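You operate a simulated robot arm through the tools that you are given. There is no shell and no other tool. Be economical: measure what you need, move in short steps, check, and stop when the job is done.

You run a simulated two-armed robot. Do the job below in one go: nothing can be reset, and whatever is moved stays where it is left.

Task
Put the plums in the crisper and set its slider to suit.
Fine: leaf for salad, fruit for plums; shut the crisper drawer and the fridge door.

Only the result counts: the job must be done as asked and must still hold three seconds after the hand-in. Knocking over, shifting, dropping, spilling or breaking anything else fails it.

Robot
Two 7-joint arms with two-finger parallel grippers on one trunk, on a base that drives. Base frame: it is fixed to the floor where the robot stands at the start and does not move with it; the origin is under the middle of the robot, x ahead of it, y to its left, z up. Lengths are in m, angles in degrees, forces in N, time in s.
The left shoulder is at the start at [0.08, 0.131, 0.947], the right one opposite. With the tool pointing down near the work surface each hand reaches from about 0.4 to 0.86 m from the robot's upright axis, wherever it stands, measured 20 degrees to its own side. Places, roughly: crisper drawer [0.8, 0, 0.8]; crisper slider [1, 0.2, 0.8]; fridge door [0.3, 0.7, 1.2]; inside of the crisper drawer [0.8, 0, 0.8]; plum punnet, salad punnet [1.5, 0.25, 1]. Payload 1.57 kg a hand.
The tool frame of a hand sits at the grasp point between the pads (the TCP): z along the fingers, y along the line on which they close. The tips reach 0.03 m beyond it. Largest opening 0.11 m; finger width 0.024, thickness 0.012; the body of the gripper, 0.048 by 0.112 m, starts 0.078 m behind the TCP.
Orientation is that of the tool frame in the base frame, as a unit quaternion [x, y, z, w]. With the fingers straight down and closing along the base's y, the tool's x points along the base's -x, its y along +y and its z along -z.

Tools
- The arms move only by the tool move_arm. It takes "left_series", "right_series" or both (then of equal length, played together; a hand with none holds still); each is a list of rows, each an object (a shift or turn left out is 0, a gripper value left out holds the last) with "angular": the turn, a rotation vector about the tool's x, y, z in rad, a list of three; "travel": the shift along the tool's x, y, z in m, a list of three; "gripper": the closure in counts, from 0 (fully open) to 255 (shut). In form: [{"angular": [ax, ay, az], "travel": [tx, ty, tz], "gripper": gripper}, ...]. A call has 1 to 20 rows; each row is the pose to reach, as a shift and turn from the pose commanded when the call began, along the tool's axes at that moment. Each row takes 0.2 s and may step no farther than 0.05 m and 8.6 degrees from the row before; otherwise, or with a gripper value out of range, the whole call is refused. Where a pose cannot be reached the arm comes as near as it can. A force on the tool above 40 N (or 10 N above the force at the start of the call, whichever is more), or a blocked arm, ends the call early, and 0.2 s more pass. Each finger travels about 0.108 m/s and halts on what it meets, pressing with about 43 N; the grip force reading is that of the motor and also rises with nothing between the fingers. The clock runs only during rows and for 0.2 s after the last one: add rows that repeat a pose to give the fingers time. It gives the time, the measured TCP pose, the force on the tool (base axes), the opening and the grip force at its end, in the units of the frame above (readings bear some noise), with the torque about the TCP (base axes, N m) and any sound that the robot's microphone picked up.
- Cameras (640 x 400 px; columns grow to the right, rows downward): "scene" is now at [-0.0822, 0.0536, 1.4158]; the picture's right is [0.62, -0.79, 0.00], its down [-0.49, -0.38, -0.79] and it looks along [0.62, 0.48, -0.62] (base axes); focal length 223 px, centre (320, 200). "left" rides on the left gripper at [0.07, -0.016, -0.141] in its tool frame; the picture's right is [0.23, 0.97, 0.00], its down [-0.86, 0.20, -0.48] and it looks along [-0.47, 0.11, 0.88] (tool axes); focal length 222 px, centre (320, 200). "right" rides on the right gripper at [0.07, 0.016, -0.141] in its tool frame; the picture's right is [-0.23, 0.97, 0.00], its down [-0.86, -0.20, -0.48] and it looks along [-0.47, -0.11, 0.88] (tool axes); focal length 222 px, centre (320, 200). There is no depth. A picture from a camera that has moved, and an enlarged one, comes with that camera's place and axes in the base frame and with its lens. The place of the scene camera against the robot may be out by one fixed shift of up to 0.012 m in any direction.
- camera(camera): a new picture of that camera. No time passes.
- steer(legs): drives the robot by 1 to 6 legs, each [ahead, left, turn to the left] in m, m and degrees, along the robot's own axes; the way and the turn of a leg run together, so that a leg with both is an arc; at most 1.5 m and 180 degrees a leg. The arms and the cameras ride along, it lands a little off, and it stops where it bumps. It gives what a move gives.
- pan_tilt(pan, tilt): turns the head with the scene camera to pan (to the left, within 109 degrees either way) and tilt (down, from -29 to 69), counted from straight ahead of the robot. It gives what a move gives.
- inspect(camera, box): a new picture of the part [left, top, right, bottom] of that camera's present view, enlarged. No time passes.
- close_job(): hands the job in; it is judged then, once.

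Work in short steps. Places have to be worked out from the pictures, the camera data and where the tool is seen: move nearer, look again, correct. Check each grasp and each placing, and mend what went wrong. You have 120 turns and 88 pictures in all, those below and enlarged ones among them. Open the grippers and draw the arms clear of the work before you hand the job in, unless the task says otherwise; then end with one line.

The tools are called after ">>>" by a JSON object that holds its "name" and its "arguments". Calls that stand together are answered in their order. move_arm: Moves the arms, as the interface text tells. Its arguments: {"type":"object","properties":{"left_series":{"type":"array"},"right_series":{"type":"array"}},"required":[]} The other tools are called the same way: steer (legs) drives the base; pan_tilt (pan, tilt) turns the head that bears the scene camera; camera (camera) takes a picture; inspect (camera, box) takes an enlarged picture of a part of a camera's view; close_job () hands the job in.

At the start:

```text
t: 0.0
left_eef_pos: [0.3168, 0.4024, 1.1813]
left_tcp_rot: [0.0, 1.0, 0.0, 0.0]
left_wrist_force: [0.5, -0.4, 0.8]
left_ft_torque: [0.0, -0.02, -0.03]
left_grip_width: 0.1102
left_finger_force: 0.1
right_eef_pos: [0.3502, 0.0532, 1.2903]
right_tcp_rot: [0.0, 1.0, 0.0, 0.001]
right_wrist_force: [-0.5, 0.2, -0.4]
right_ft_torque: [-0.03, 0.01, 0.03]
right_grip_width: 0.11
right_finger_force: 0.0
robot x, y, heading: [0.0043, 0.0011, 0.1]
head pan, tilt: [38.0, 38.0]
```

scene: 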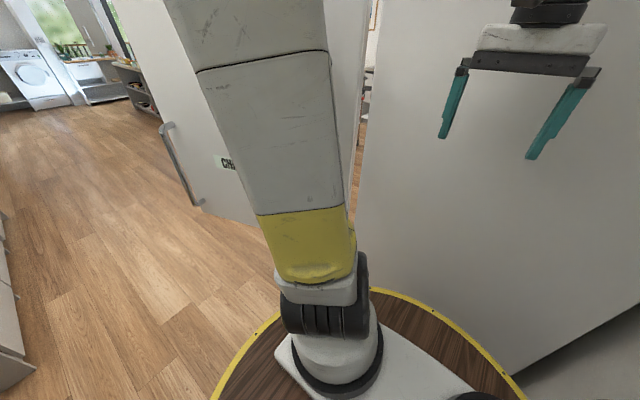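
right: 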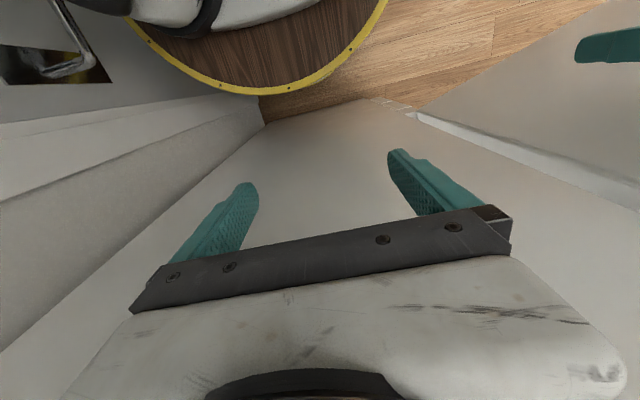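
left: 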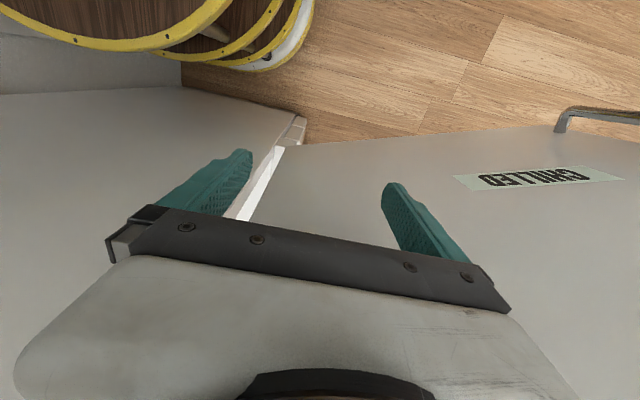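

I start by looking around: straight ahead and to the right, to find the fridge, drawer, slider and punnets.

>>> {"name": "pan_tilt", "arguments": {"pan": 0, "tilt": 30}}

>>> {"name": "camera", "arguments": {"camera": "scene"}}

>>> {"name": "pan_tilt", "arguments": {"pan": 50, "tilt": 5}}

>>> {"name": "camera", "arguments": {"camera": "scene"}}

>>> {"name": "pan_tilt", "arguments": {"pan": -50, "tilt": 25}}

>>> {"name": "camera", "arguments": {"camera": "scene"}}

```text
t: 1.0
left_eef_pos: [0.3168, 0.4019, 1.1821]
left_tcp_rot: [0.0, 1.0, 0.0, 0.0]
left_wrist_force: [0.4, -0.3, 0.8]
left_ft_torque: [-0.03, -0.01, -0.03]
left_grip_width: 0.1103
left_finger_force: 0.1
right_eef_pos: [0.3501, 0.0529, 1.289]
right_tcp_rot: [0.0, 1.0, 0.0, 0.0]
right_wrist_force: [0.6, 0.3, -0.2]
right_ft_torque: [-0.01, 0.01, 0.01]
right_grip_width: 0.1101
right_finger_force: 0.0
robot x, y, heading: [0.0002, 0.003, 0.0]
head pan, tilt: [0.0, 30.0]
```

```text
84 pictures are left
camera scene: at [-0.0598, 0.0005, 1.4282], right [0.0, -1.0, 0.0], down [-0.5, 0.0, -0.87], along [0.87, 0.0, -0.5], focal length 223 px, centre (320, 200)
```

scene: 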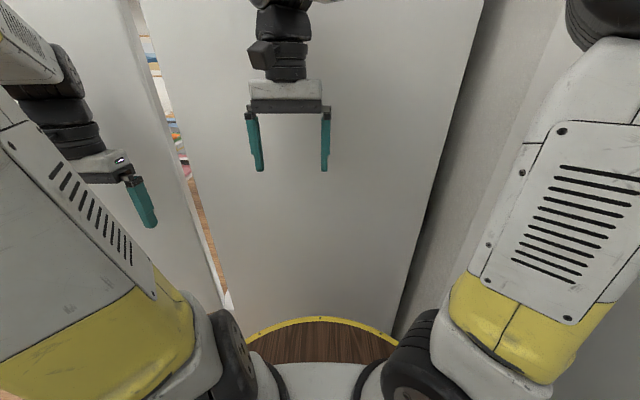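

```text
t: 2.2
left_eef_pos: [0.3172, 0.4025, 1.1804]
left_tcp_rot: [0.0, 1.0, 0.001, 0.0]
left_wrist_force: [-0.5, 0.7, -0.3]
left_ft_torque: [-0.02, -0.02, 0.04]
left_grip_width: 0.11
left_finger_force: 0.1
right_eef_pos: [0.3501, 0.0533, 1.2903]
right_tcp_rot: [0.0, 1.0, -0.001, -0.001]
right_wrist_force: [-0.1, -0.7, 0.1]
right_ft_torque: [-0.03, -0.02, 0.05]
right_grip_width: 0.11
right_finger_force: 0.0
robot x, y, heading: [-0.0004, -0.0032, -0.0]
head pan, tilt: [50.0, 5.0]
```

```text
83 pictures are left
camera scene: at [-0.0911, 0.0708, 1.4686], right [0.77, -0.64, 0.0], down [-0.06, -0.07, -1.0], along [0.64, 0.76, -0.09], focal length 223 px, centre (320, 200)
```

scene: 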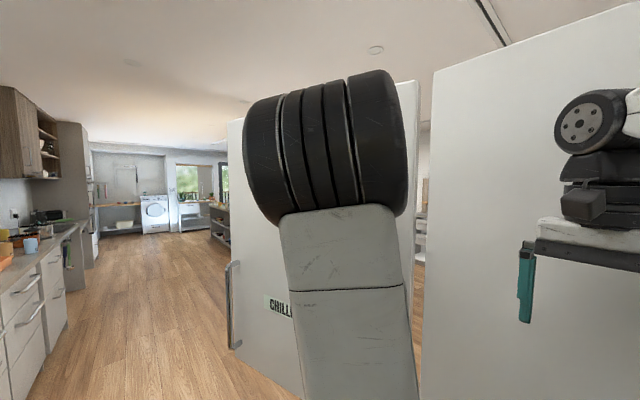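

```text
t: 4.0
left_eef_pos: [0.3172, 0.4032, 1.1815]
left_tcp_rot: [0.0, 1.0, 0.0, 0.0]
left_wrist_force: [-0.1, 0.5, 0.1]
left_ft_torque: [0.05, 0.01, 0.0]
left_grip_width: 0.1099
left_finger_force: 0.1
right_eef_pos: [0.3501, 0.0538, 1.2896]
right_tcp_rot: [0.0, 1.0, 0.001, 0.0]
right_wrist_force: [-0.1, 1.3, 0.3]
right_ft_torque: [-0.01, 0.0, -0.01]
right_grip_width: 0.11
right_finger_force: 0.1
robot x, y, heading: [-0.0004, -0.0004, -0.2]
head pan, tilt: [-50.0, 25.0]
```

```text
82 pictures are left
camera scene: at [-0.091, -0.0701, 1.4362], right [-0.77, -0.64, 0.0], down [-0.27, 0.32, -0.91], along [0.58, -0.69, -0.42], focal length 223 px, centre (320, 200)
```

scene: 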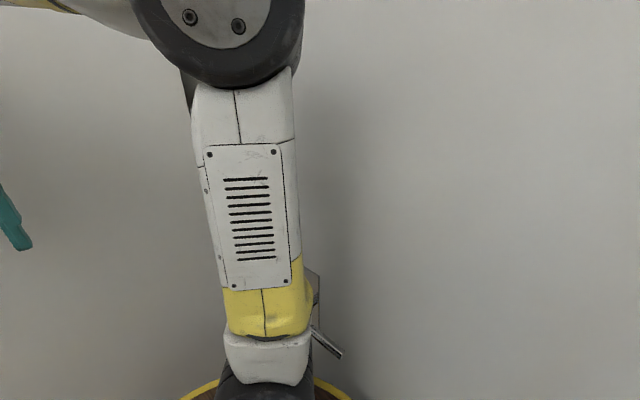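

The panel straight ahead looks like the back or side of the fridge, with a "CHILLED" door standing open to the left. I look further round before driving.

>>> {"name": "pan_tilt", "arguments": {"pan": 100, "tilt": 30}}

>>> {"name": "camera", "arguments": {"camera": "scene"}}

>>> {"name": "pan_tilt", "arguments": {"pan": -109, "tilt": 30}}

>>> {"name": "camera", "arguments": {"camera": "scene"}}

>>> {"name": "pan_tilt", "arguments": {"pan": -15, "tilt": -10}}

>>> {"name": "camera", "arguments": {"camera": "scene"}}

```text
t: 6.3
left_eef_pos: [0.3173, 0.4022, 1.1814]
left_tcp_rot: [0.0, 1.0, 0.001, 0.0]
left_wrist_force: [-0.7, -0.6, 1.1]
left_ft_torque: [0.02, 0.01, 0.02]
left_grip_width: 0.11
left_finger_force: 0.1
right_eef_pos: [0.3507, 0.054, 1.2898]
right_tcp_rot: [0.0, 1.0, -0.001, 0.001]
right_wrist_force: [0.2, 0.5, -1.1]
right_ft_torque: [-0.01, -0.01, 0.02]
right_grip_width: 0.11
right_finger_force: 0.1
robot x, y, heading: [0.0003, 0.0034, -0.1]
head pan, tilt: [100.0, 30.0]
```

```text
81 pictures are left
camera scene: at [-0.1659, 0.0895, 1.4282], right [0.98, 0.17, 0.0], down [0.09, -0.49, -0.87], along [-0.15, 0.85, -0.5], focal length 223 px, centre (320, 200)
```

scene: 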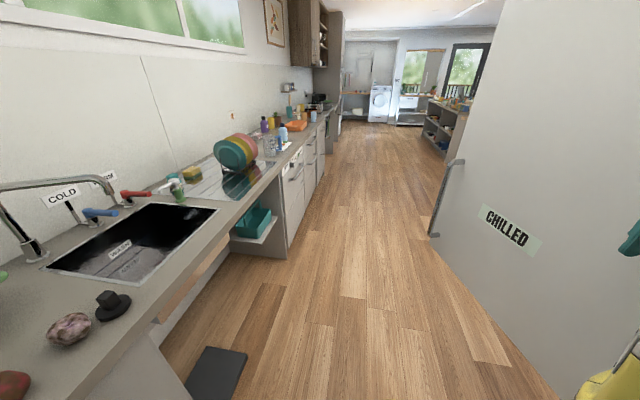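

```text
t: 9.4
left_eef_pos: [0.316, 0.4022, 1.1816]
left_tcp_rot: [0.001, 1.0, -0.001, 0.0]
left_wrist_force: [0.1, 0.5, -0.2]
left_ft_torque: [-0.01, -0.03, -0.03]
left_grip_width: 0.1101
left_finger_force: 0.1
right_eef_pos: [0.3496, 0.0525, 1.289]
right_tcp_rot: [0.001, 1.0, 0.001, 0.001]
right_wrist_force: [-0.2, 0.6, -0.4]
right_ft_torque: [-0.03, 0.02, -0.03]
right_grip_width: 0.11
right_finger_force: 0.1
robot x, y, heading: [0.0014, 0.0007, -0.3]
head pan, tilt: [-108.9, 30.0]
```

```text
80 pictures are left
camera scene: at [-0.1795, -0.0851, 1.4282], right [-0.95, 0.32, 0.0], down [0.16, 0.47, -0.87], along [-0.28, -0.82, -0.5], focal length 223 px, centre (320, 200)
```

scene: 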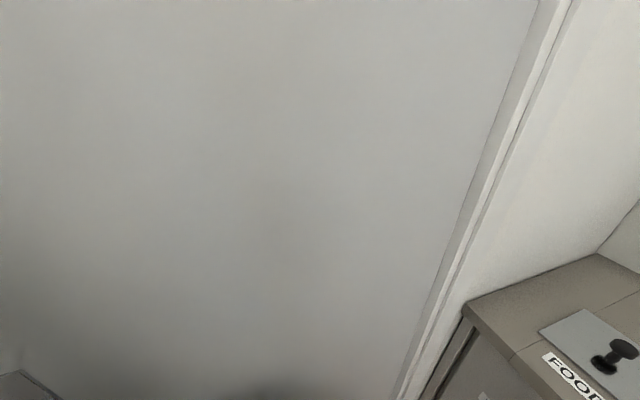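

```text
t: 11.1
left_eef_pos: [0.3159, 0.4023, 1.1818]
left_tcp_rot: [0.0, 1.0, 0.0, 0.0]
left_wrist_force: [0.7, 0.5, -0.4]
left_ft_torque: [0.01, -0.01, -0.01]
left_grip_width: 0.1102
left_finger_force: 0.0
right_eef_pos: [0.3503, 0.0545, 1.2898]
right_tcp_rot: [0.0, 1.0, 0.0, -0.001]
right_wrist_force: [0.0, -0.3, 0.2]
right_ft_torque: [-0.04, -0.03, 0.01]
right_grip_width: 0.11
right_finger_force: 0.1
robot x, y, heading: [0.0027, -0.0011, -0.2]
head pan, tilt: [-15.0, -10.0]
```

```text
79 pictures are left
camera scene: at [-0.0688, -0.0214, 1.4918], right [-0.26, -0.97, 0.0], down [0.17, -0.04, -0.98], along [0.95, -0.26, 0.17], focal length 223 px, centre (320, 200)
```

scene: 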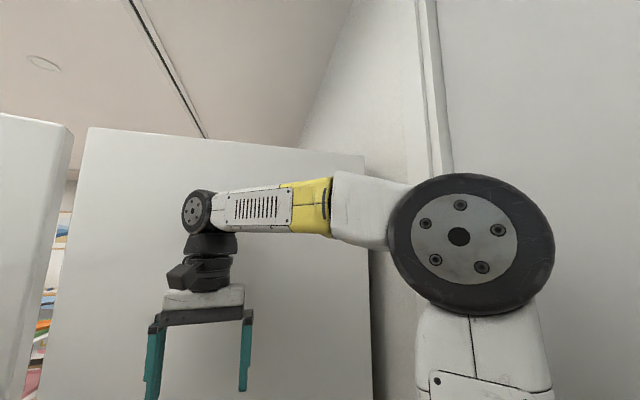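

By the left wrist picture, the fridge side panel stands at x≈0.47 with its front edge at y≈0.32. The door swings out to about (0.27, 1.1), and the counter front is at x≈-0.65. I back off a little and turn left so I can drive round the open door.

>>> {"name": "steer", "arguments": {"legs": [[-0.18, 0, 0], [0, 0, 90]]}}

>>> {"name": "pan_tilt", "arguments": {"pan": -45, "tilt": 15}}

>>> {"name": "camera", "arguments": {"camera": "scene"}}

```text
t: 16.4
left_eef_pos: [-0.5882, 0.3088, 1.1812]
left_tcp_rot: [0.714, -0.7, 0.0, 0.0]
left_wrist_force: [-0.1, -0.2, 0.4]
left_ft_torque: [0.01, -0.02, 0.0]
left_grip_width: 0.11
left_finger_force: 0.0
right_eef_pos: [-0.2398, 0.3489, 1.2904]
right_tcp_rot: [0.713, -0.701, -0.001, -0.001]
right_wrist_force: [1.1, -0.2, 0.1]
right_ft_torque: [-0.03, 0.05, 0.01]
right_grip_width: 0.1098
right_finger_force: 0.0
robot x, y, heading: [-0.1778, -0.0043, 91.0]
head pan, tilt: [-15.0, -10.0]
```

```text
t: 17.4
left_eef_pos: [-0.5871, 0.3084, 1.1822]
left_tcp_rot: [0.714, -0.7, -0.001, 0.0]
left_wrist_force: [-0.6, -0.4, 0.0]
left_ft_torque: [0.02, -0.03, 0.01]
left_grip_width: 0.11
left_finger_force: 0.1
right_eef_pos: [-0.2396, 0.3489, 1.2889]
right_tcp_rot: [0.714, -0.701, 0.0, 0.0]
right_wrist_force: [0.2, 1.2, -0.2]
right_ft_torque: [0.02, 0.01, -0.01]
right_grip_width: 0.1101
right_finger_force: 0.0
robot x, y, heading: [-0.1768, 0.0008, 91.3]
head pan, tilt: [-45.0, 15.0]
```

```text
78 pictures are left
camera scene: at [-0.1225, -0.0724, 1.4525], right [0.72, -0.69, 0.0], down [-0.18, -0.19, -0.97], along [0.67, 0.7, -0.26], focal length 223 px, centre (320, 200)
```

scene: 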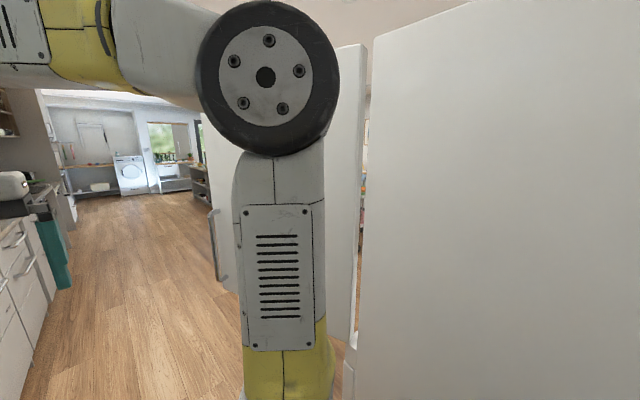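

The way along the corridor is clear. I drive ahead past the door's free edge and look right.

>>> {"name": "steer", "arguments": {"legs": [[1.4, -0.01, -1.3]]}}

>>> {"name": "pan_tilt", "arguments": {"pan": -90, "tilt": 15}}

>>> {"name": "camera", "arguments": {"camera": "scene"}}

>>> {"name": "pan_tilt", "arguments": {"pan": -50, "tilt": 20}}

>>> {"name": "camera", "arguments": {"camera": "scene"}}

```text
t: 24.4
left_eef_pos: [-0.58, 1.7241, 1.181]
left_tcp_rot: [-0.705, 0.709, 0.0, 0.0]
left_wrist_force: [-0.2, -0.2, 0.0]
left_ft_torque: [0.03, 0.01, -0.02]
left_grip_width: 0.1101
left_finger_force: 0.1
right_eef_pos: [-0.2316, 1.7558, 1.2895]
right_tcp_rot: [-0.705, 0.709, 0.0, 0.0]
right_wrist_force: [0.5, -1.0, -0.2]
right_ft_torque: [0.01, 0.01, -0.01]
right_grip_width: 0.1099
right_finger_force: 0.0
robot x, y, heading: [-0.1776, 1.4074, 89.5]
head pan, tilt: [-45.0, 15.0]
```

```text
t: 25.5
left_eef_pos: [-0.5802, 1.7235, 1.1813]
left_tcp_rot: [-0.706, 0.709, 0.0, 0.0]
left_wrist_force: [-1.2, -0.7, -0.8]
left_ft_torque: [-0.03, -0.01, 0.02]
left_grip_width: 0.1102
left_finger_force: 0.0
right_eef_pos: [-0.231, 1.7561, 1.2902]
right_tcp_rot: [-0.706, 0.709, 0.001, 0.0]
right_wrist_force: [-0.2, 0.4, 0.4]
right_ft_torque: [-0.01, -0.01, 0.02]
right_grip_width: 0.1097
right_finger_force: 0.0
robot x, y, heading: [-0.1828, 1.4016, 89.6]
head pan, tilt: [-90.0, 15.0]
```

```text
77 pictures are left
camera scene: at [-0.0971, 1.2652, 1.4524], right [0.0, -1.0, 0.0], down [-0.26, 0.0, -0.97], along [0.97, 0.0, -0.26], focal length 223 px, centre (320, 200)
```

scene: 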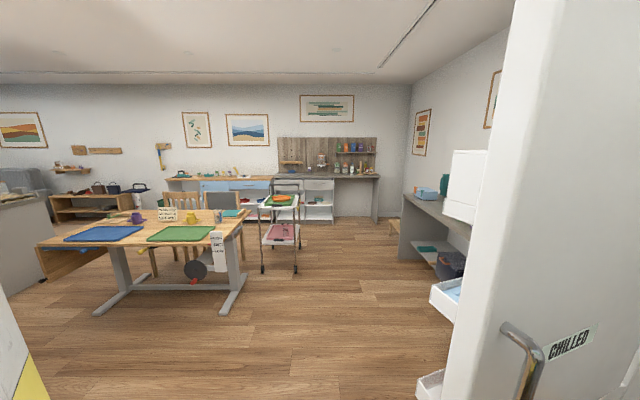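

```text
t: 26.6
left_eef_pos: [-0.5801, 1.7245, 1.1823]
left_tcp_rot: [-0.705, 0.709, 0.0, 0.0]
left_wrist_force: [-0.1, 0.4, -0.4]
left_ft_torque: [0.04, -0.01, 0.0]
left_grip_width: 0.1104
left_finger_force: 0.1
right_eef_pos: [-0.2305, 1.7561, 1.29]
right_tcp_rot: [-0.706, 0.709, -0.001, 0.0]
right_wrist_force: [-1.0, -0.7, -0.2]
right_ft_torque: [0.04, 0.0, 0.02]
right_grip_width: 0.1101
right_finger_force: 0.1
robot x, y, heading: [-0.1793, 1.4065, 89.6]
head pan, tilt: [-50.0, 20.0]
```

```text
76 pictures are left
camera scene: at [-0.1188, 1.3251, 1.4443], right [0.64, -0.77, 0.0], down [-0.26, -0.22, -0.94], along [0.72, 0.6, -0.34], focal length 223 px, centre (320, 200)
```

scene: 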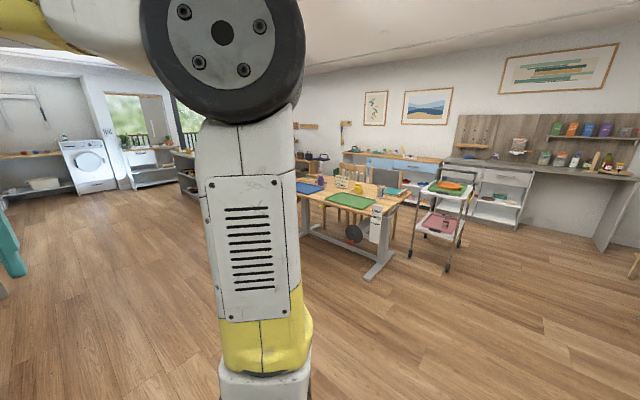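

The fridge opens towards +y with its drawer pulled out, and a bench with a blue and a teal item stands beyond it. I drive round the door tip (about (0.2, 1.0)) to stand in front of the fridge, facing it.

>>> {"name": "steer", "arguments": {"legs": [[0.22, 0, 0], [0, 0, -90], [1.1, 0, 0], [0, 0, -90]]}}

>>> {"name": "pan_tilt", "arguments": {"pan": 0, "tilt": 25}}

>>> {"name": "camera", "arguments": {"camera": "scene"}}

>>> {"name": "camera", "arguments": {"camera": "left"}}

```text
t: 41.1
left_eef_pos: [1.3016, 1.2921, 1.1809]
left_tcp_rot: [0.716, 0.698, 0.0, 0.0]
left_wrist_force: [0.8, 0.5, -0.4]
left_ft_torque: [-0.01, -0.01, -0.03]
left_grip_width: 0.1099
left_finger_force: 0.1
right_eef_pos: [0.9535, 1.2658, 1.2892]
right_tcp_rot: [0.716, 0.698, 0.0, 0.0]
right_wrist_force: [0.5, -0.3, -0.6]
right_ft_torque: [-0.03, 0.02, -0.03]
right_grip_width: 0.1101
right_finger_force: 0.0
robot x, y, heading: [0.9041, 1.6172, -91.3]
head pan, tilt: [-50.0, 20.0]
```

```text
t: 42.3
left_eef_pos: [1.3017, 1.2907, 1.1807]
left_tcp_rot: [0.716, 0.698, -0.001, 0.0]
left_wrist_force: [0.2, -0.5, 0.2]
left_ft_torque: [0.01, 0.03, -0.04]
left_grip_width: 0.1099
left_finger_force: 0.2
right_eef_pos: [0.9527, 1.2656, 1.2891]
right_tcp_rot: [0.717, 0.698, 0.0, 0.0]
right_wrist_force: [0.4, 0.4, 0.1]
right_ft_torque: [0.0, 0.0, -0.02]
right_grip_width: 0.11
right_finger_force: 0.0
robot x, y, heading: [0.9103, 1.6159, -91.5]
head pan, tilt: [0.0, 25.0]
```

```text
75 pictures are left
camera scene: at [0.8987, 1.6657, 1.4362], right [-1.0, 0.03, 0.0], down [0.01, 0.42, -0.91], along [-0.02, -0.91, -0.42], focal length 223 px, centre (320, 200)
```

scene: 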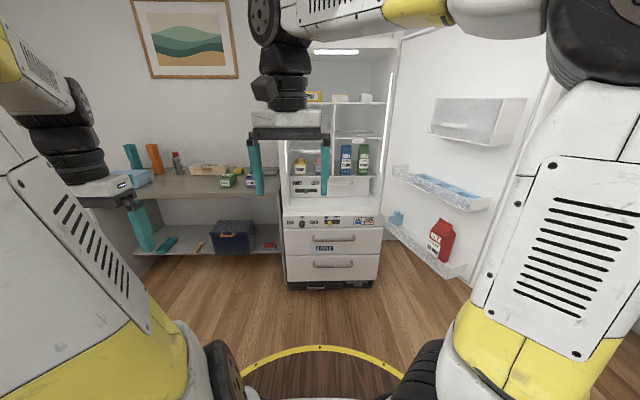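

```text
74 pictures are left
camera left: at [1.2864, 1.3605, 1.3226], right [0.98, 0.2, 0.0], down [0.18, -0.86, 0.48], along [0.1, -0.47, -0.88], focal length 222 px, centre (320, 200)
```

left: 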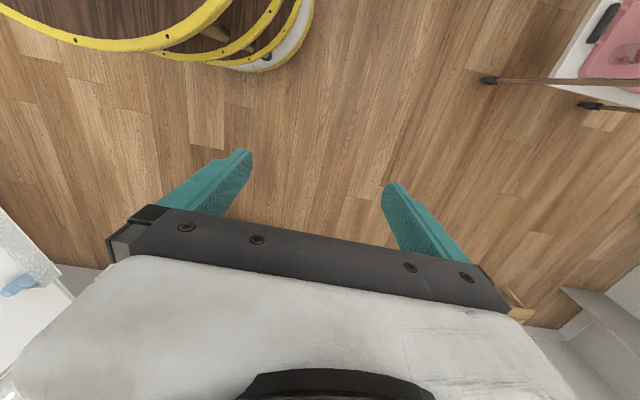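

Now the whole fridge is in view. I zoom in on the interior and on the bench.

>>> {"name": "inspect", "arguments": {"camera": "scene", "box": [270, 130, 400, 300]}}

>>> {"name": "inspect", "arguments": {"camera": "scene", "box": [100, 120, 300, 260]}}

```text
2.35 times, centred on (335, 215) of scene
camera zoom: at [0.8987, 1.6657, 1.4362], right [-1.0, 0.03, 0.0], down [0.01, 0.42, -0.91], along [-0.02, -0.91, -0.42], focal length 524 px, centre (285, 165)
```

zoom: 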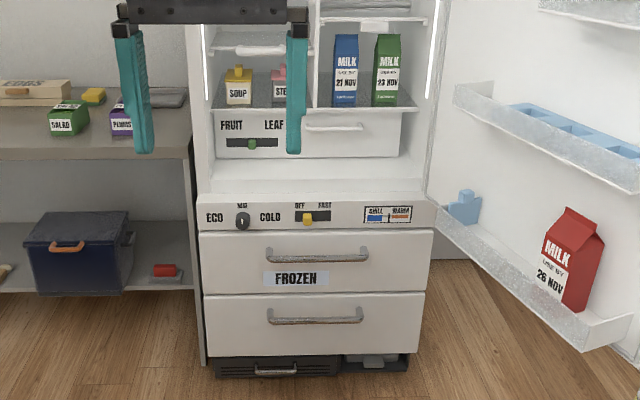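

```text
2.86 times, centred on (200, 190) of scene
camera zoom: at [0.8987, 1.6657, 1.4362], right [-1.0, 0.03, 0.0], down [0.01, 0.42, -0.91], along [-0.02, -0.91, -0.42], focal length 637 px, centre (663, 229)
```

zoom: 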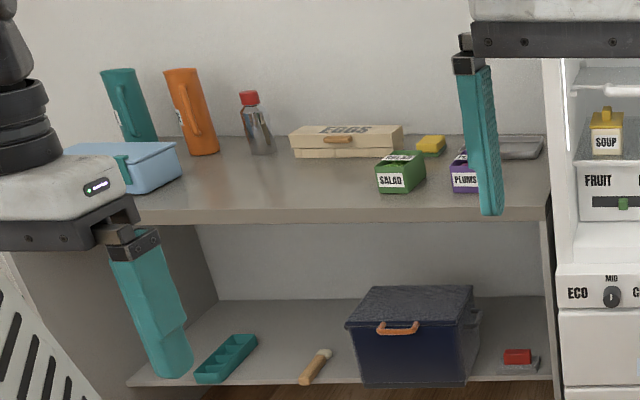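

The crisper drawer is shut, and the FRUIT/LEAF slider is on its front at about (0.97, 0.22, 0.85). Its handle is near (0.73, 0.22, 0.89), and the plum punnet is on the bench near (1.34, 0.23). I drive closer to roughly (1.05, 0.95).

>>> {"name": "steer", "arguments": {"legs": [[0.66, 0.155, 1.5]]}}

>>> {"name": "camera", "arguments": {"camera": "scene"}}

>>> {"name": "camera", "arguments": {"camera": "right"}}

>>> {"name": "camera", "arguments": {"camera": "left"}}

```text
t: 46.0
left_eef_pos: [1.4593, 0.6415, 1.181]
left_tcp_rot: [0.706, 0.708, 0.0, 0.0]
left_wrist_force: [0.8, -0.5, 0.6]
left_ft_torque: [0.02, 0.01, 0.0]
left_grip_width: 0.1098
left_finger_force: 0.1
right_eef_pos: [1.1109, 0.6067, 1.2895]
right_tcp_rot: [0.706, 0.708, 0.001, 0.0]
right_wrist_force: [0.5, 0.2, 0.0]
right_ft_torque: [-0.02, -0.05, -0.01]
right_grip_width: 0.1103
right_finger_force: 0.1
robot x, y, heading: [1.0554, 0.9561, -89.7]
head pan, tilt: [0.0, 25.0]
```

```text
71 pictures are left
camera scene: at [1.0454, 1.0051, 1.4362], right [-1.0, 0.0, 0.0], down [0.0, 0.42, -0.91], along [0.0, -0.91, -0.42], focal length 223 px, centre (320, 200)
```

scene: 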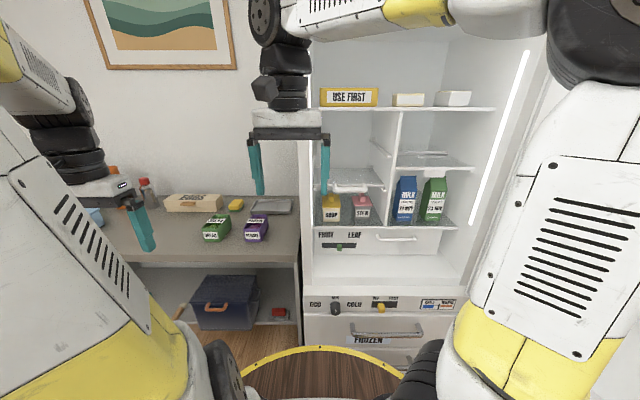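

```text
70 pictures are left
camera right: at [1.1268, 0.6753, 1.431], right [0.97, -0.22, 0.0], down [-0.2, -0.86, 0.48], along [-0.11, -0.47, -0.88], focal length 222 px, centre (320, 200)
```

right: 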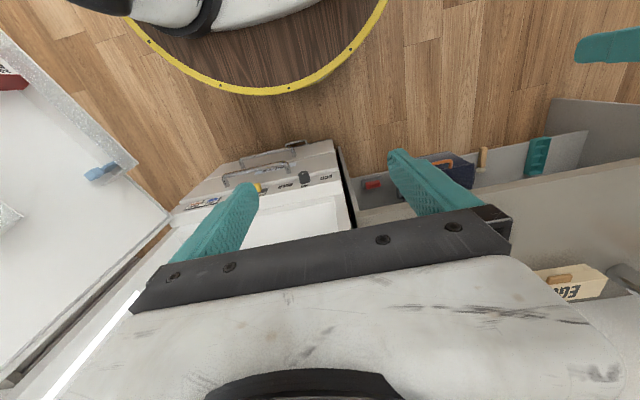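

```text
69 pictures are left
camera left: at [1.4415, 0.7107, 1.3227], right [0.97, 0.23, 0.0], down [0.2, -0.85, 0.48], along [0.11, -0.47, -0.88], focal length 222 px, centre (320, 200)
```

left: 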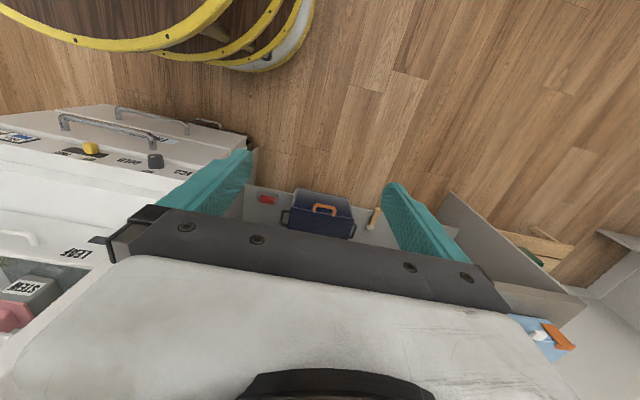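

I zoom in for precise positions of the crisper front and the punnets.

>>> {"name": "inspect", "arguments": {"camera": "scene", "box": [300, 200, 460, 300]}}

>>> {"name": "inspect", "arguments": {"camera": "scene", "box": [180, 180, 310, 270]}}

```text
4.00 times, centred on (380, 250) of scene
camera zoom: at [1.0454, 1.0051, 1.4362], right [-1.0, 0.0, 0.0], down [0.0, 0.42, -0.91], along [0.0, -0.91, -0.42], focal length 891 px, centre (80, 0)
```

zoom: 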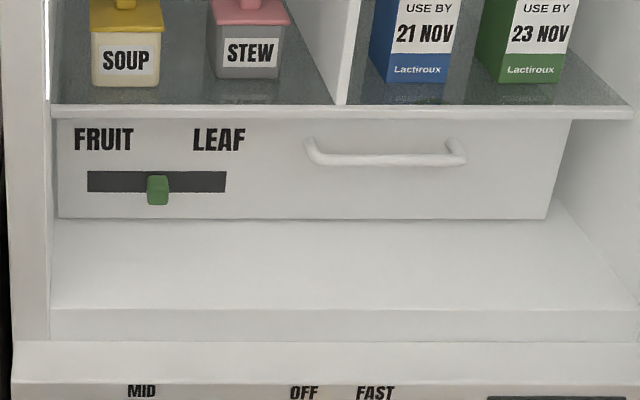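

```text
4.44 times, centred on (245, 225) of scene
camera zoom: at [1.0454, 1.0051, 1.4362], right [-1.0, 0.0, 0.0], down [0.0, 0.42, -0.91], along [0.0, -0.91, -0.42], focal length 990 px, centre (653, 89)
```

zoom: 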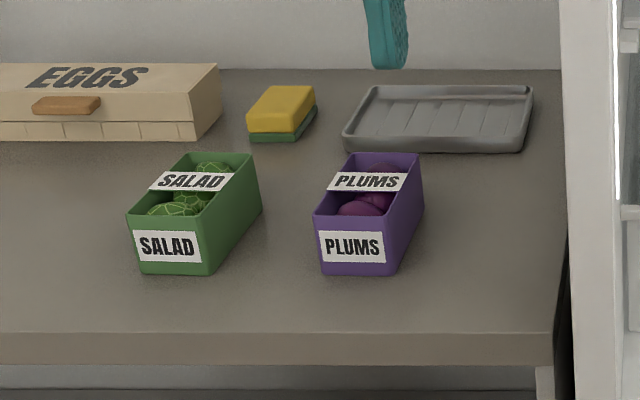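

Triangulated positions:
- Crisper handle at (0.720, 0.212, 0.881)
- Slider knob at (0.962, 0.195, 0.825), in mid-track; FRUIT is at the +x end
- Plum punnet centre at (1.342, 0.128), z 0.852–0.921, about 0.078 wide

I swing the right hand to point at the fridge with its fingers closing vertically.

>>> {"name": "move_arm", "arguments": {"right_series": [{"angular": [-0.0806, -0.0806, 0.0806], "travel": [-0.0085, -0.024, 0.0193], "gripper": 0}, {"angular": [-0.1612, -0.1612, 0.1612], "travel": [-0.017, -0.048, 0.0386]}, {"angular": [-0.2418, -0.2418, 0.2418], "travel": [-0.0255, -0.072, 0.0579]}, {"angular": [-0.3224, -0.3224, 0.3224], "travel": [-0.034, -0.096, 0.0772]}, {"angular": [-0.403, -0.403, 0.403], "travel": [-0.0425, -0.12, 0.0965]}, {"angular": [-0.4836, -0.4836, 0.4836], "travel": [-0.051, -0.144, 0.1158]}, {"angular": [-0.5642, -0.5642, 0.5642], "travel": [-0.0595, -0.168, 0.1351]}, {"angular": [-0.6448, -0.6448, 0.6448], "travel": [-0.068, -0.192, 0.1544]}, {"angular": [-0.7254, -0.7254, 0.7254], "travel": [-0.0765, -0.216, 0.1737]}, {"angular": [-0.806, -0.806, 0.806], "travel": [-0.085, -0.24, 0.193]}, {"angular": [-0.8866, -0.8866, 0.8866], "travel": [-0.0935, -0.264, 0.2123]}, {"angular": [-0.9672, -0.9672, 0.9672], "travel": [-0.102, -0.288, 0.2316]}, {"angular": [-1.0478, -1.0478, 1.0478], "travel": [-0.1105, -0.312, 0.2509]}, {"angular": [-1.1284, -1.1284, 1.1284], "travel": [-0.119, -0.336, 0.2702]}, {"angular": [-1.2092, -1.2092, 1.2092], "travel": [-0.1275, -0.36, 0.2895]}, {"angular": [-1.2092, -1.2092, 1.2092], "travel": [-0.1275, -0.36, 0.2895]}]}}

>>> {"name": "camera", "arguments": {"camera": "scene"}}

>>> {"name": "camera", "arguments": {"camera": "right"}}

```text
t: 49.5
left_eef_pos: [1.4594, 0.6419, 1.1819]
left_tcp_rot: [0.706, 0.708, 0.0, 0.0]
left_wrist_force: [-0.1, 0.0, -0.3]
left_ft_torque: [0.04, 0.03, -0.03]
left_grip_width: 0.1097
left_finger_force: 0.0
right_eef_pos: [0.7159, 0.4459, 0.9774]
right_tcp_rot: [0.706, 0.0, 0.003, 0.708]
right_wrist_force: [-1.0, -0.3, -0.1]
right_ft_torque: [0.0, 0.0, 0.0]
right_grip_width: 0.1101
right_finger_force: 0.0
right hand out of reach, approached as far as the arm can: row 8, 9, 10, 11, 12, 13, 14, 15, 16
robot x, y, heading: [1.0567, 0.9521, -89.8]
head pan, tilt: [0.0, 25.0]
```

```text
66 pictures are left
camera scene: at [1.0454, 1.0051, 1.4362], right [-1.0, 0.0, 0.0], down [0.0, 0.42, -0.91], along [0.0, -0.91, -0.42], focal length 223 px, centre (320, 200)
```

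scene: 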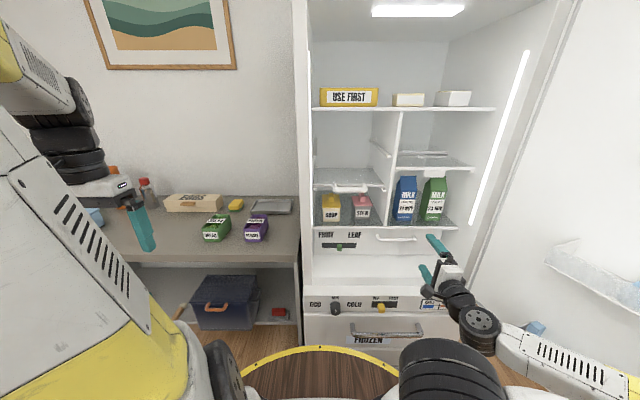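

```text
65 pictures are left
camera right: at [0.7857, 0.5858, 0.9938], right [-0.23, 0.0, 0.97], down [-0.86, 0.48, -0.2], along [-0.46, -0.88, -0.11], focal length 222 px, centre (320, 200)
```

right: 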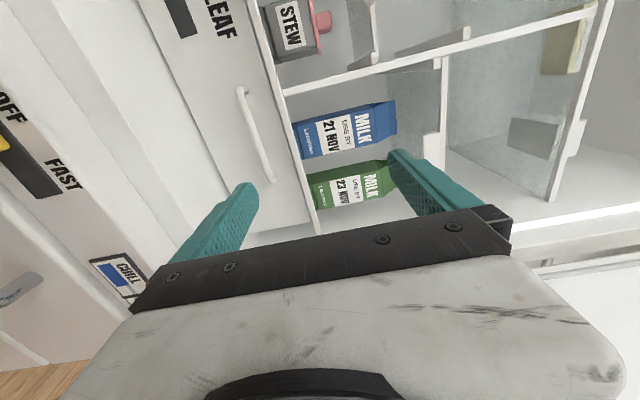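

The hand now points horizontally at the fridge and the handle lies just ahead and below. The reached pose differs slightly from the commanded one, so I approach to y≈0.30 with the fingers half closed and check.

>>> {"name": "move_arm", "arguments": {"right_series": [{"travel": [-0.005, -0.02, 0.03], "gripper": 128}, {"travel": [-0.01, -0.04, 0.06]}, {"travel": [-0.015, -0.06, 0.09]}, {"travel": [-0.02, -0.08, 0.12]}, {"travel": [-0.025, -0.1, 0.15]}, {"travel": [-0.03, -0.12, 0.18]}, {"travel": [-0.03, -0.12, 0.18]}]}}

>>> {"name": "camera", "arguments": {"camera": "right"}}

```text
t: 51.0
left_eef_pos: [1.4592, 0.641, 1.1821]
left_tcp_rot: [0.706, 0.708, 0.0, 0.001]
left_wrist_force: [0.3, -0.4, -1.0]
left_ft_torque: [0.05, -0.02, 0.0]
left_grip_width: 0.11
left_finger_force: 0.1
right_eef_pos: [0.6892, 0.2659, 0.8605]
right_tcp_rot: [0.707, 0.001, 0.001, 0.707]
right_wrist_force: [-0.2, -0.8, -0.6]
right_ft_torque: [-0.02, 0.01, 0.03]
right_grip_width: 0.055
right_finger_force: 0.1
robot x, y, heading: [1.0562, 0.9561, -89.7]
head pan, tilt: [0.0, 25.0]
```

```text
64 pictures are left
camera right: at [0.7583, 0.4064, 0.8759], right [-0.23, 0.0, 0.97], down [-0.86, 0.48, -0.2], along [-0.46, -0.88, -0.11], focal length 222 px, centre (320, 200)
```

right: 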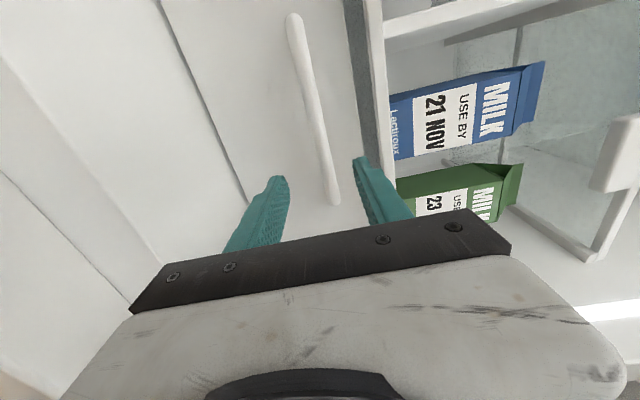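

From the wrist view the bar sits at z≈0.866 and x 0.65–0.80, about 0.05 m ahead. I move onto it and close.

>>> {"name": "move_arm", "arguments": {"right_series": [{"travel": [0.015, 0.003, 0.015]}, {"travel": [0.03, 0.005, 0.03]}, {"travel": [0.03, 0.005, 0.046]}, {"travel": [0.03, 0.005, 0.046], "gripper": 255}, {"travel": [0.03, 0.005, 0.046]}, {"travel": [0.03, 0.005, 0.046]}]}}

>>> {"name": "camera", "arguments": {"camera": "right"}}

```text
t: 52.5
left_eef_pos: [1.4588, 0.6419, 1.1805]
left_tcp_rot: [0.706, 0.709, -0.001, 0.0]
left_wrist_force: [0.4, -0.6, -0.2]
left_ft_torque: [0.01, -0.02, 0.01]
left_grip_width: 0.1101
left_finger_force: 0.1
right_eef_pos: [0.7181, 0.2203, 0.8654]
right_tcp_rot: [0.706, 0.001, 0.001, 0.708]
right_wrist_force: [-1.1, 0.1, 4.0]
right_ft_torque: [-0.12, -0.04, -0.12]
right_grip_width: 0.0139
right_finger_force: 30.3
robot x, y, heading: [1.0583, 0.9597, -90.0]
head pan, tilt: [0.0, 25.0]
```

```text
63 pictures are left
camera right: at [0.7876, 0.3609, 0.8809], right [-0.23, 0.0, 0.97], down [-0.86, 0.48, -0.2], along [-0.46, -0.88, -0.11], focal length 222 px, centre (320, 200)
```

right: 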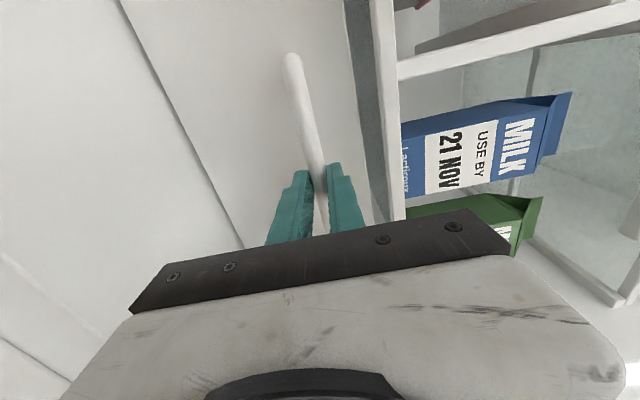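

The bar is held at 0.014 m. I pull the drawer out by 0.18 m in small steps.

>>> {"name": "move_arm", "arguments": {"right_series": [{"travel": [0, 0, -0.018]}, {"travel": [0, 0, -0.036]}, {"travel": [0, 0, -0.054]}, {"travel": [0, 0, -0.072]}, {"travel": [0, 0, -0.09]}, {"travel": [0, 0, -0.108]}, {"travel": [0, 0, -0.126]}, {"travel": [0, 0, -0.144]}, {"travel": [0, 0, -0.162]}, {"travel": [0, 0, -0.18]}]}}

>>> {"name": "camera", "arguments": {"camera": "scene"}}

```text
t: 54.6
left_eef_pos: [1.459, 0.6418, 1.1816]
left_tcp_rot: [0.706, 0.708, 0.0, 0.0]
left_wrist_force: [-0.5, 0.2, 0.3]
left_ft_torque: [-0.01, -0.02, -0.01]
left_grip_width: 0.1102
left_finger_force: 0.0
right_eef_pos: [0.7174, 0.4009, 0.8637]
right_tcp_rot: [0.706, 0.001, 0.001, 0.708]
right_wrist_force: [1.7, 0.1, 20.9]
right_ft_torque: [-0.52, -0.07, -0.18]
right_grip_width: 0.0141
right_finger_force: 30.2
robot x, y, heading: [1.0546, 0.9577, -89.7]
head pan, tilt: [0.0, 25.0]
```

```text
62 pictures are left
camera scene: at [1.0457, 1.0056, 1.4362], right [-1.0, 0.0, 0.0], down [0.0, 0.42, -0.91], along [0.0, -0.91, -0.42], focal length 223 px, centre (320, 200)
```

scene: 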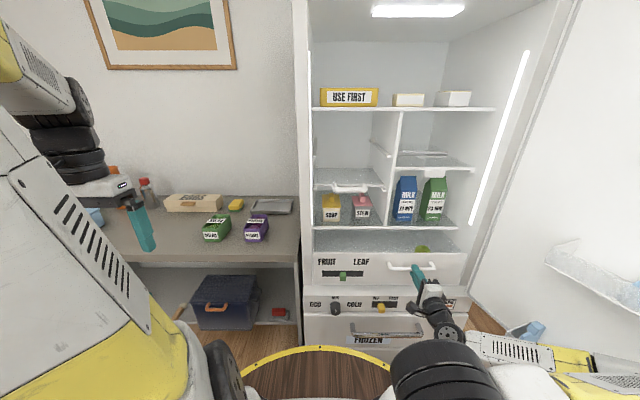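

>>> {"name": "inspect", "arguments": {"camera": "scene", "box": [300, 200, 460, 300]}}

```text
4.00 times, centred on (380, 250) of scene
camera zoom: at [1.0457, 1.0056, 1.4362], right [-1.0, 0.0, 0.0], down [0.0, 0.42, -0.91], along [0.0, -0.91, -0.42], focal length 891 px, centre (80, 0)
```

zoom: 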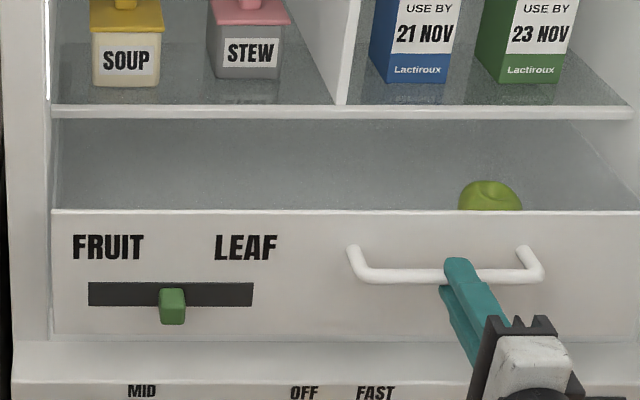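

The drawer is out 0.18 m; an apple-like item is inside on the right. I pull another 0.08 m so the punnet will fit comfortably, easing the hand slightly down to relieve the vertical load.

>>> {"name": "move_arm", "arguments": {"right_series": [{"travel": [0, -0.001, -0.016]}, {"travel": [0, -0.002, -0.032]}, {"travel": [0, -0.002, -0.048]}, {"travel": [0, -0.002, -0.064]}, {"travel": [0, -0.002, -0.08]}, {"travel": [0, -0.002, -0.08]}]}}

>>> {"name": "camera", "arguments": {"camera": "scene"}}

```text
t: 56.0
left_eef_pos: [1.4591, 0.6421, 1.181]
left_tcp_rot: [0.706, 0.708, 0.0, 0.0]
left_wrist_force: [0.9, -0.1, -0.3]
left_ft_torque: [-0.02, 0.01, 0.01]
left_grip_width: 0.1099
left_finger_force: 0.1
right_eef_pos: [0.7174, 0.4803, 0.8649]
right_tcp_rot: [0.705, 0.002, 0.001, 0.709]
right_wrist_force: [8.8, 0.7, 37.6]
right_ft_torque: [-0.87, -0.2, -0.63]
right_grip_width: 0.0137
right_finger_force: 30.3
robot x, y, heading: [1.0547, 0.9564, -89.8]
head pan, tilt: [0.0, 25.0]
```

```text
60 pictures are left
camera scene: at [1.0463, 1.006, 1.4361], right [-1.0, 0.0, 0.0], down [0.0, 0.42, -0.91], along [0.0, -0.91, -0.42], focal length 223 px, centre (320, 200)
```

scene: 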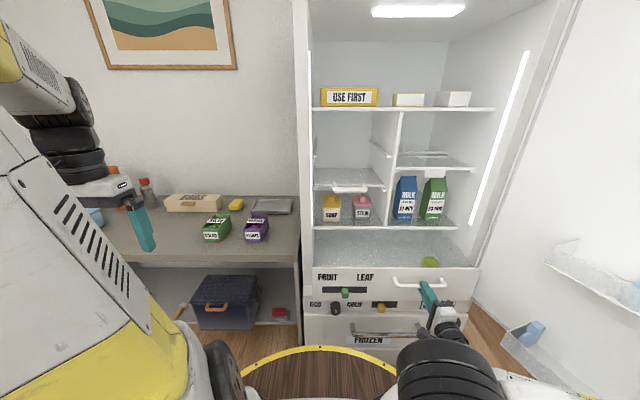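

The drawer is out 0.26 m, with some vertical load on the hand. I open the fingers to release it and back the hand off.

>>> {"name": "move_arm", "arguments": {"right_series": [{"travel": [0, 0.001, 0], "gripper": 150}, {"travel": [0, 0.001, 0]}, {"travel": [0, 0.001, 0]}, {"travel": [0, 0.001, -0.02]}, {"travel": [0, 0.001, -0.04]}, {"travel": [0, 0.001, -0.055]}]}}

>>> {"name": "camera", "arguments": {"camera": "right"}}

```text
t: 57.5
left_eef_pos: [1.4582, 0.6414, 1.1813]
left_tcp_rot: [0.706, 0.708, -0.001, 0.0]
left_wrist_force: [0.4, -0.3, -0.3]
left_ft_torque: [0.01, -0.01, -0.03]
left_grip_width: 0.1099
left_finger_force: 0.2
right_eef_pos: [0.7172, 0.536, 0.863]
right_tcp_rot: [0.707, 0.001, 0.001, 0.707]
right_wrist_force: [-0.6, -0.6, -0.4]
right_ft_torque: [-0.01, 0.02, 0.04]
right_grip_width: 0.0453
right_finger_force: 0.0
robot x, y, heading: [1.0525, 0.9566, -89.7]
head pan, tilt: [0.0, 25.0]
```

```text
59 pictures are left
camera right: at [0.7866, 0.6767, 0.8782], right [-0.23, 0.0, 0.97], down [-0.86, 0.48, -0.2], along [-0.46, -0.88, -0.11], focal length 222 px, centre (320, 200)
```

right: 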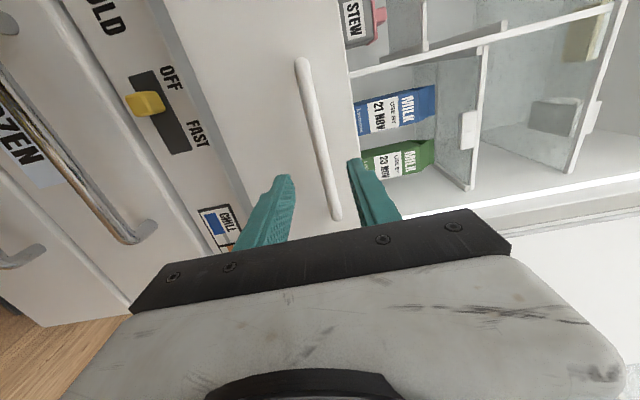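

The hand is clear of the handle. I raise it above the drawer and close its fingers so the base can move in for the plums.

>>> {"name": "move_arm", "arguments": {"right_series": [{"travel": [0, 0.03, 0], "gripper": 255}, {"travel": [0, 0.06, 0]}, {"travel": [0, 0.09, 0]}, {"travel": [0, 0.12, 0]}, {"travel": [0, 0.15, 0]}, {"travel": [0, 0.17, 0]}]}}

>>> {"name": "camera", "arguments": {"camera": "scene"}}

```text
t: 58.9
left_eef_pos: [1.4596, 0.641, 1.1821]
left_tcp_rot: [0.706, 0.709, 0.0, 0.0]
left_wrist_force: [-0.4, 0.0, 0.4]
left_ft_torque: [-0.02, 0.01, 0.0]
left_grip_width: 0.11
left_finger_force: 0.0
right_eef_pos: [0.6545, 0.5081, 1.014]
right_tcp_rot: [0.707, 0.001, 0.003, 0.707]
right_wrist_force: [-0.7, -0.3, -0.3]
right_ft_torque: [-0.01, -0.01, 0.02]
right_grip_width: 0.0002
right_finger_force: 21.7
right hand out of reach, approached as far as the arm can: row 2, 3, 4, 5, 6
robot x, y, heading: [1.053, 0.9551, -89.8]
head pan, tilt: [0.0, 25.0]
```

```text
58 pictures are left
camera scene: at [1.0452, 1.0051, 1.4362], right [-1.0, 0.0, 0.0], down [0.0, 0.42, -0.91], along [0.0, -0.91, -0.42], focal length 223 px, centre (320, 200)
```

scene: 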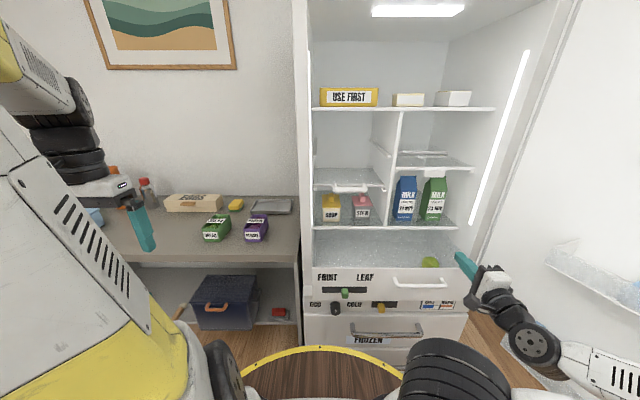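

The right elbow sits near the door shelf. So I fold the right hand back to pointing down, high and nearer the trunk, before the base moves.

>>> {"name": "move_arm", "arguments": {"right_series": [{"angular": [0.0756, 0.0756, -0.0756], "travel": [0.0125, 0.018, -0.004]}, {"angular": [0.1512, 0.1512, -0.1512], "travel": [0.025, 0.036, -0.008]}, {"angular": [0.2268, 0.2268, -0.2268], "travel": [0.0375, 0.054, -0.012]}, {"angular": [0.3024, 0.3024, -0.3024], "travel": [0.05, 0.072, -0.016]}, {"angular": [0.378, 0.378, -0.378], "travel": [0.0625, 0.09, -0.02]}, {"angular": [0.4536, 0.4536, -0.4536], "travel": [0.075, 0.108, -0.024]}, {"angular": [0.5292, 0.5292, -0.5292], "travel": [0.0875, 0.126, -0.028]}, {"angular": [0.6048, 0.6048, -0.6048], "travel": [0.1, 0.144, -0.032]}, {"angular": [0.6804, 0.6804, -0.6804], "travel": [0.1125, 0.162, -0.036]}, {"angular": [0.756, 0.756, -0.756], "travel": [0.125, 0.18, -0.04]}, {"angular": [0.8316, 0.8316, -0.8316], "travel": [0.1375, 0.198, -0.044]}, {"angular": [0.9072, 0.9072, -0.9072], "travel": [0.15, 0.216, -0.048]}, {"angular": [0.9828, 0.9828, -0.9828], "travel": [0.1625, 0.234, -0.052]}, {"angular": [1.0584, 1.0584, -1.0584], "travel": [0.175, 0.252, -0.056]}, {"angular": [1.134, 1.134, -1.134], "travel": [0.1875, 0.27, -0.06]}, {"angular": [1.2092, 1.2092, -1.2092], "travel": [0.2, 0.288, -0.064]}]}}

>>> {"name": "camera", "arguments": {"camera": "scene"}}

```text
t: 62.2
left_eef_pos: [1.4591, 0.6416, 1.1818]
left_tcp_rot: [0.706, 0.708, 0.0, 0.0]
left_wrist_force: [0.0, 0.3, 0.6]
left_ft_torque: [0.01, -0.01, -0.04]
left_grip_width: 0.1097
left_finger_force: 0.0
right_eef_pos: [0.8534, 0.5696, 1.3004]
right_tcp_rot: [0.706, 0.708, 0.001, 0.001]
right_wrist_force: [0.9, 0.4, 0.7]
right_ft_torque: [0.0, 0.01, 0.01]
right_grip_width: 0.0001
right_finger_force: 21.3
right hand out of reach, approached as far as the arm can: row 1, 2
robot x, y, heading: [1.0538, 0.9567, -89.6]
head pan, tilt: [0.0, 25.0]
```

```text
57 pictures are left
camera scene: at [1.0451, 1.0052, 1.4362], right [-1.0, 0.0, 0.0], down [0.0, 0.42, -0.91], along [0.0, -0.91, -0.42], focal length 223 px, centre (320, 200)
```

scene: 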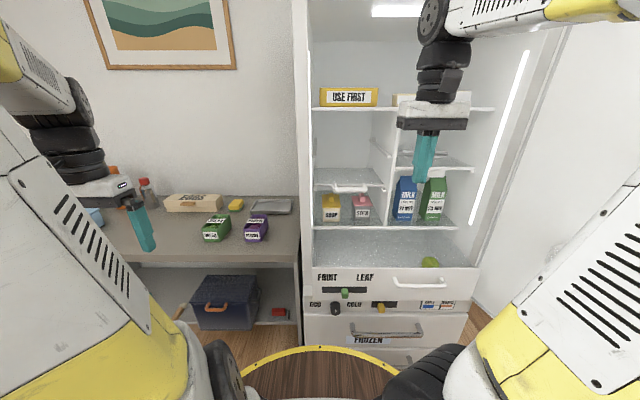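

Right arm parked. I drive ahead 0.10 m and look at the crisper interior and the plums.

>>> {"name": "steer", "arguments": {"legs": [[0.1, 0, -0.3]]}}

>>> {"name": "pan_tilt", "arguments": {"pan": 10, "tilt": 40}}

>>> {"name": "camera", "arguments": {"camera": "scene"}}

>>> {"name": "camera", "arguments": {"camera": "left"}}

```text
t: 63.4
left_eef_pos: [1.4586, 0.539, 1.1819]
left_tcp_rot: [0.707, 0.707, -0.001, 0.0]
left_wrist_force: [-0.1, -0.5, -0.1]
left_ft_torque: [-0.01, -0.03, 0.0]
left_grip_width: 0.11
left_finger_force: 0.2
right_eef_pos: [0.8521, 0.4682, 1.3011]
right_tcp_rot: [0.707, 0.707, -0.001, 0.001]
right_wrist_force: [-0.9, 0.6, -0.5]
right_ft_torque: [0.02, 0.02, 0.0]
right_grip_width: 0.0
right_finger_force: 21.3
robot x, y, heading: [1.0547, 0.8543, -90.0]
head pan, tilt: [0.0, 25.0]
```

```text
t: 64.2
left_eef_pos: [1.4583, 0.5396, 1.1813]
left_tcp_rot: [0.707, 0.707, 0.0, 0.0]
left_wrist_force: [0.1, 0.0, 0.0]
left_ft_torque: [0.01, -0.01, 0.02]
left_grip_width: 0.1099
left_finger_force: 0.0
right_eef_pos: [0.8539, 0.4687, 1.3003]
right_tcp_rot: [0.707, 0.707, 0.0, 0.0]
right_wrist_force: [-0.7, 0.0, 0.3]
right_ft_torque: [0.01, 0.0, -0.02]
right_grip_width: 0.0
right_finger_force: 21.6
robot x, y, heading: [1.0542, 0.8586, -90.1]
head pan, tilt: [10.0, 40.0]
```

```text
56 pictures are left
camera scene: at [1.0604, 0.9117, 1.4129], right [-0.98, -0.17, 0.0], down [-0.11, 0.63, -0.77], along [0.13, -0.75, -0.64], focal length 223 px, centre (320, 200)
```

scene: 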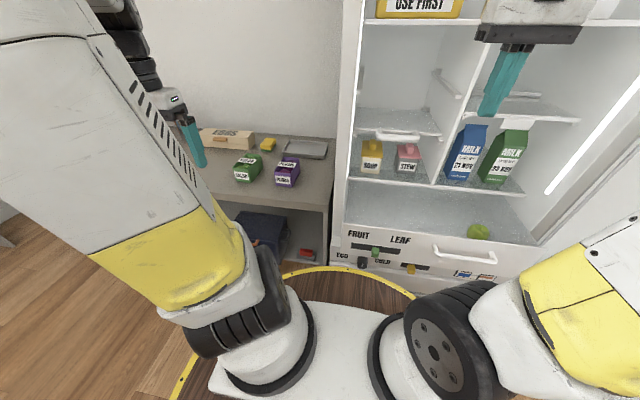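

```text
55 pictures are left
camera left: at [1.4409, 0.6078, 1.3226], right [0.97, 0.23, 0.0], down [0.2, -0.86, 0.48], along [0.11, -0.47, -0.88], focal length 222 px, centre (320, 200)
```

left: 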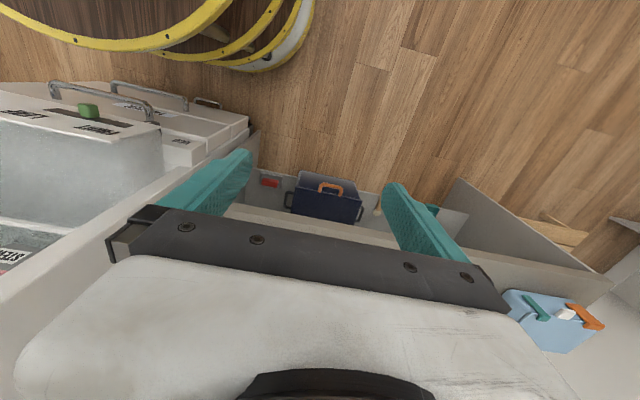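

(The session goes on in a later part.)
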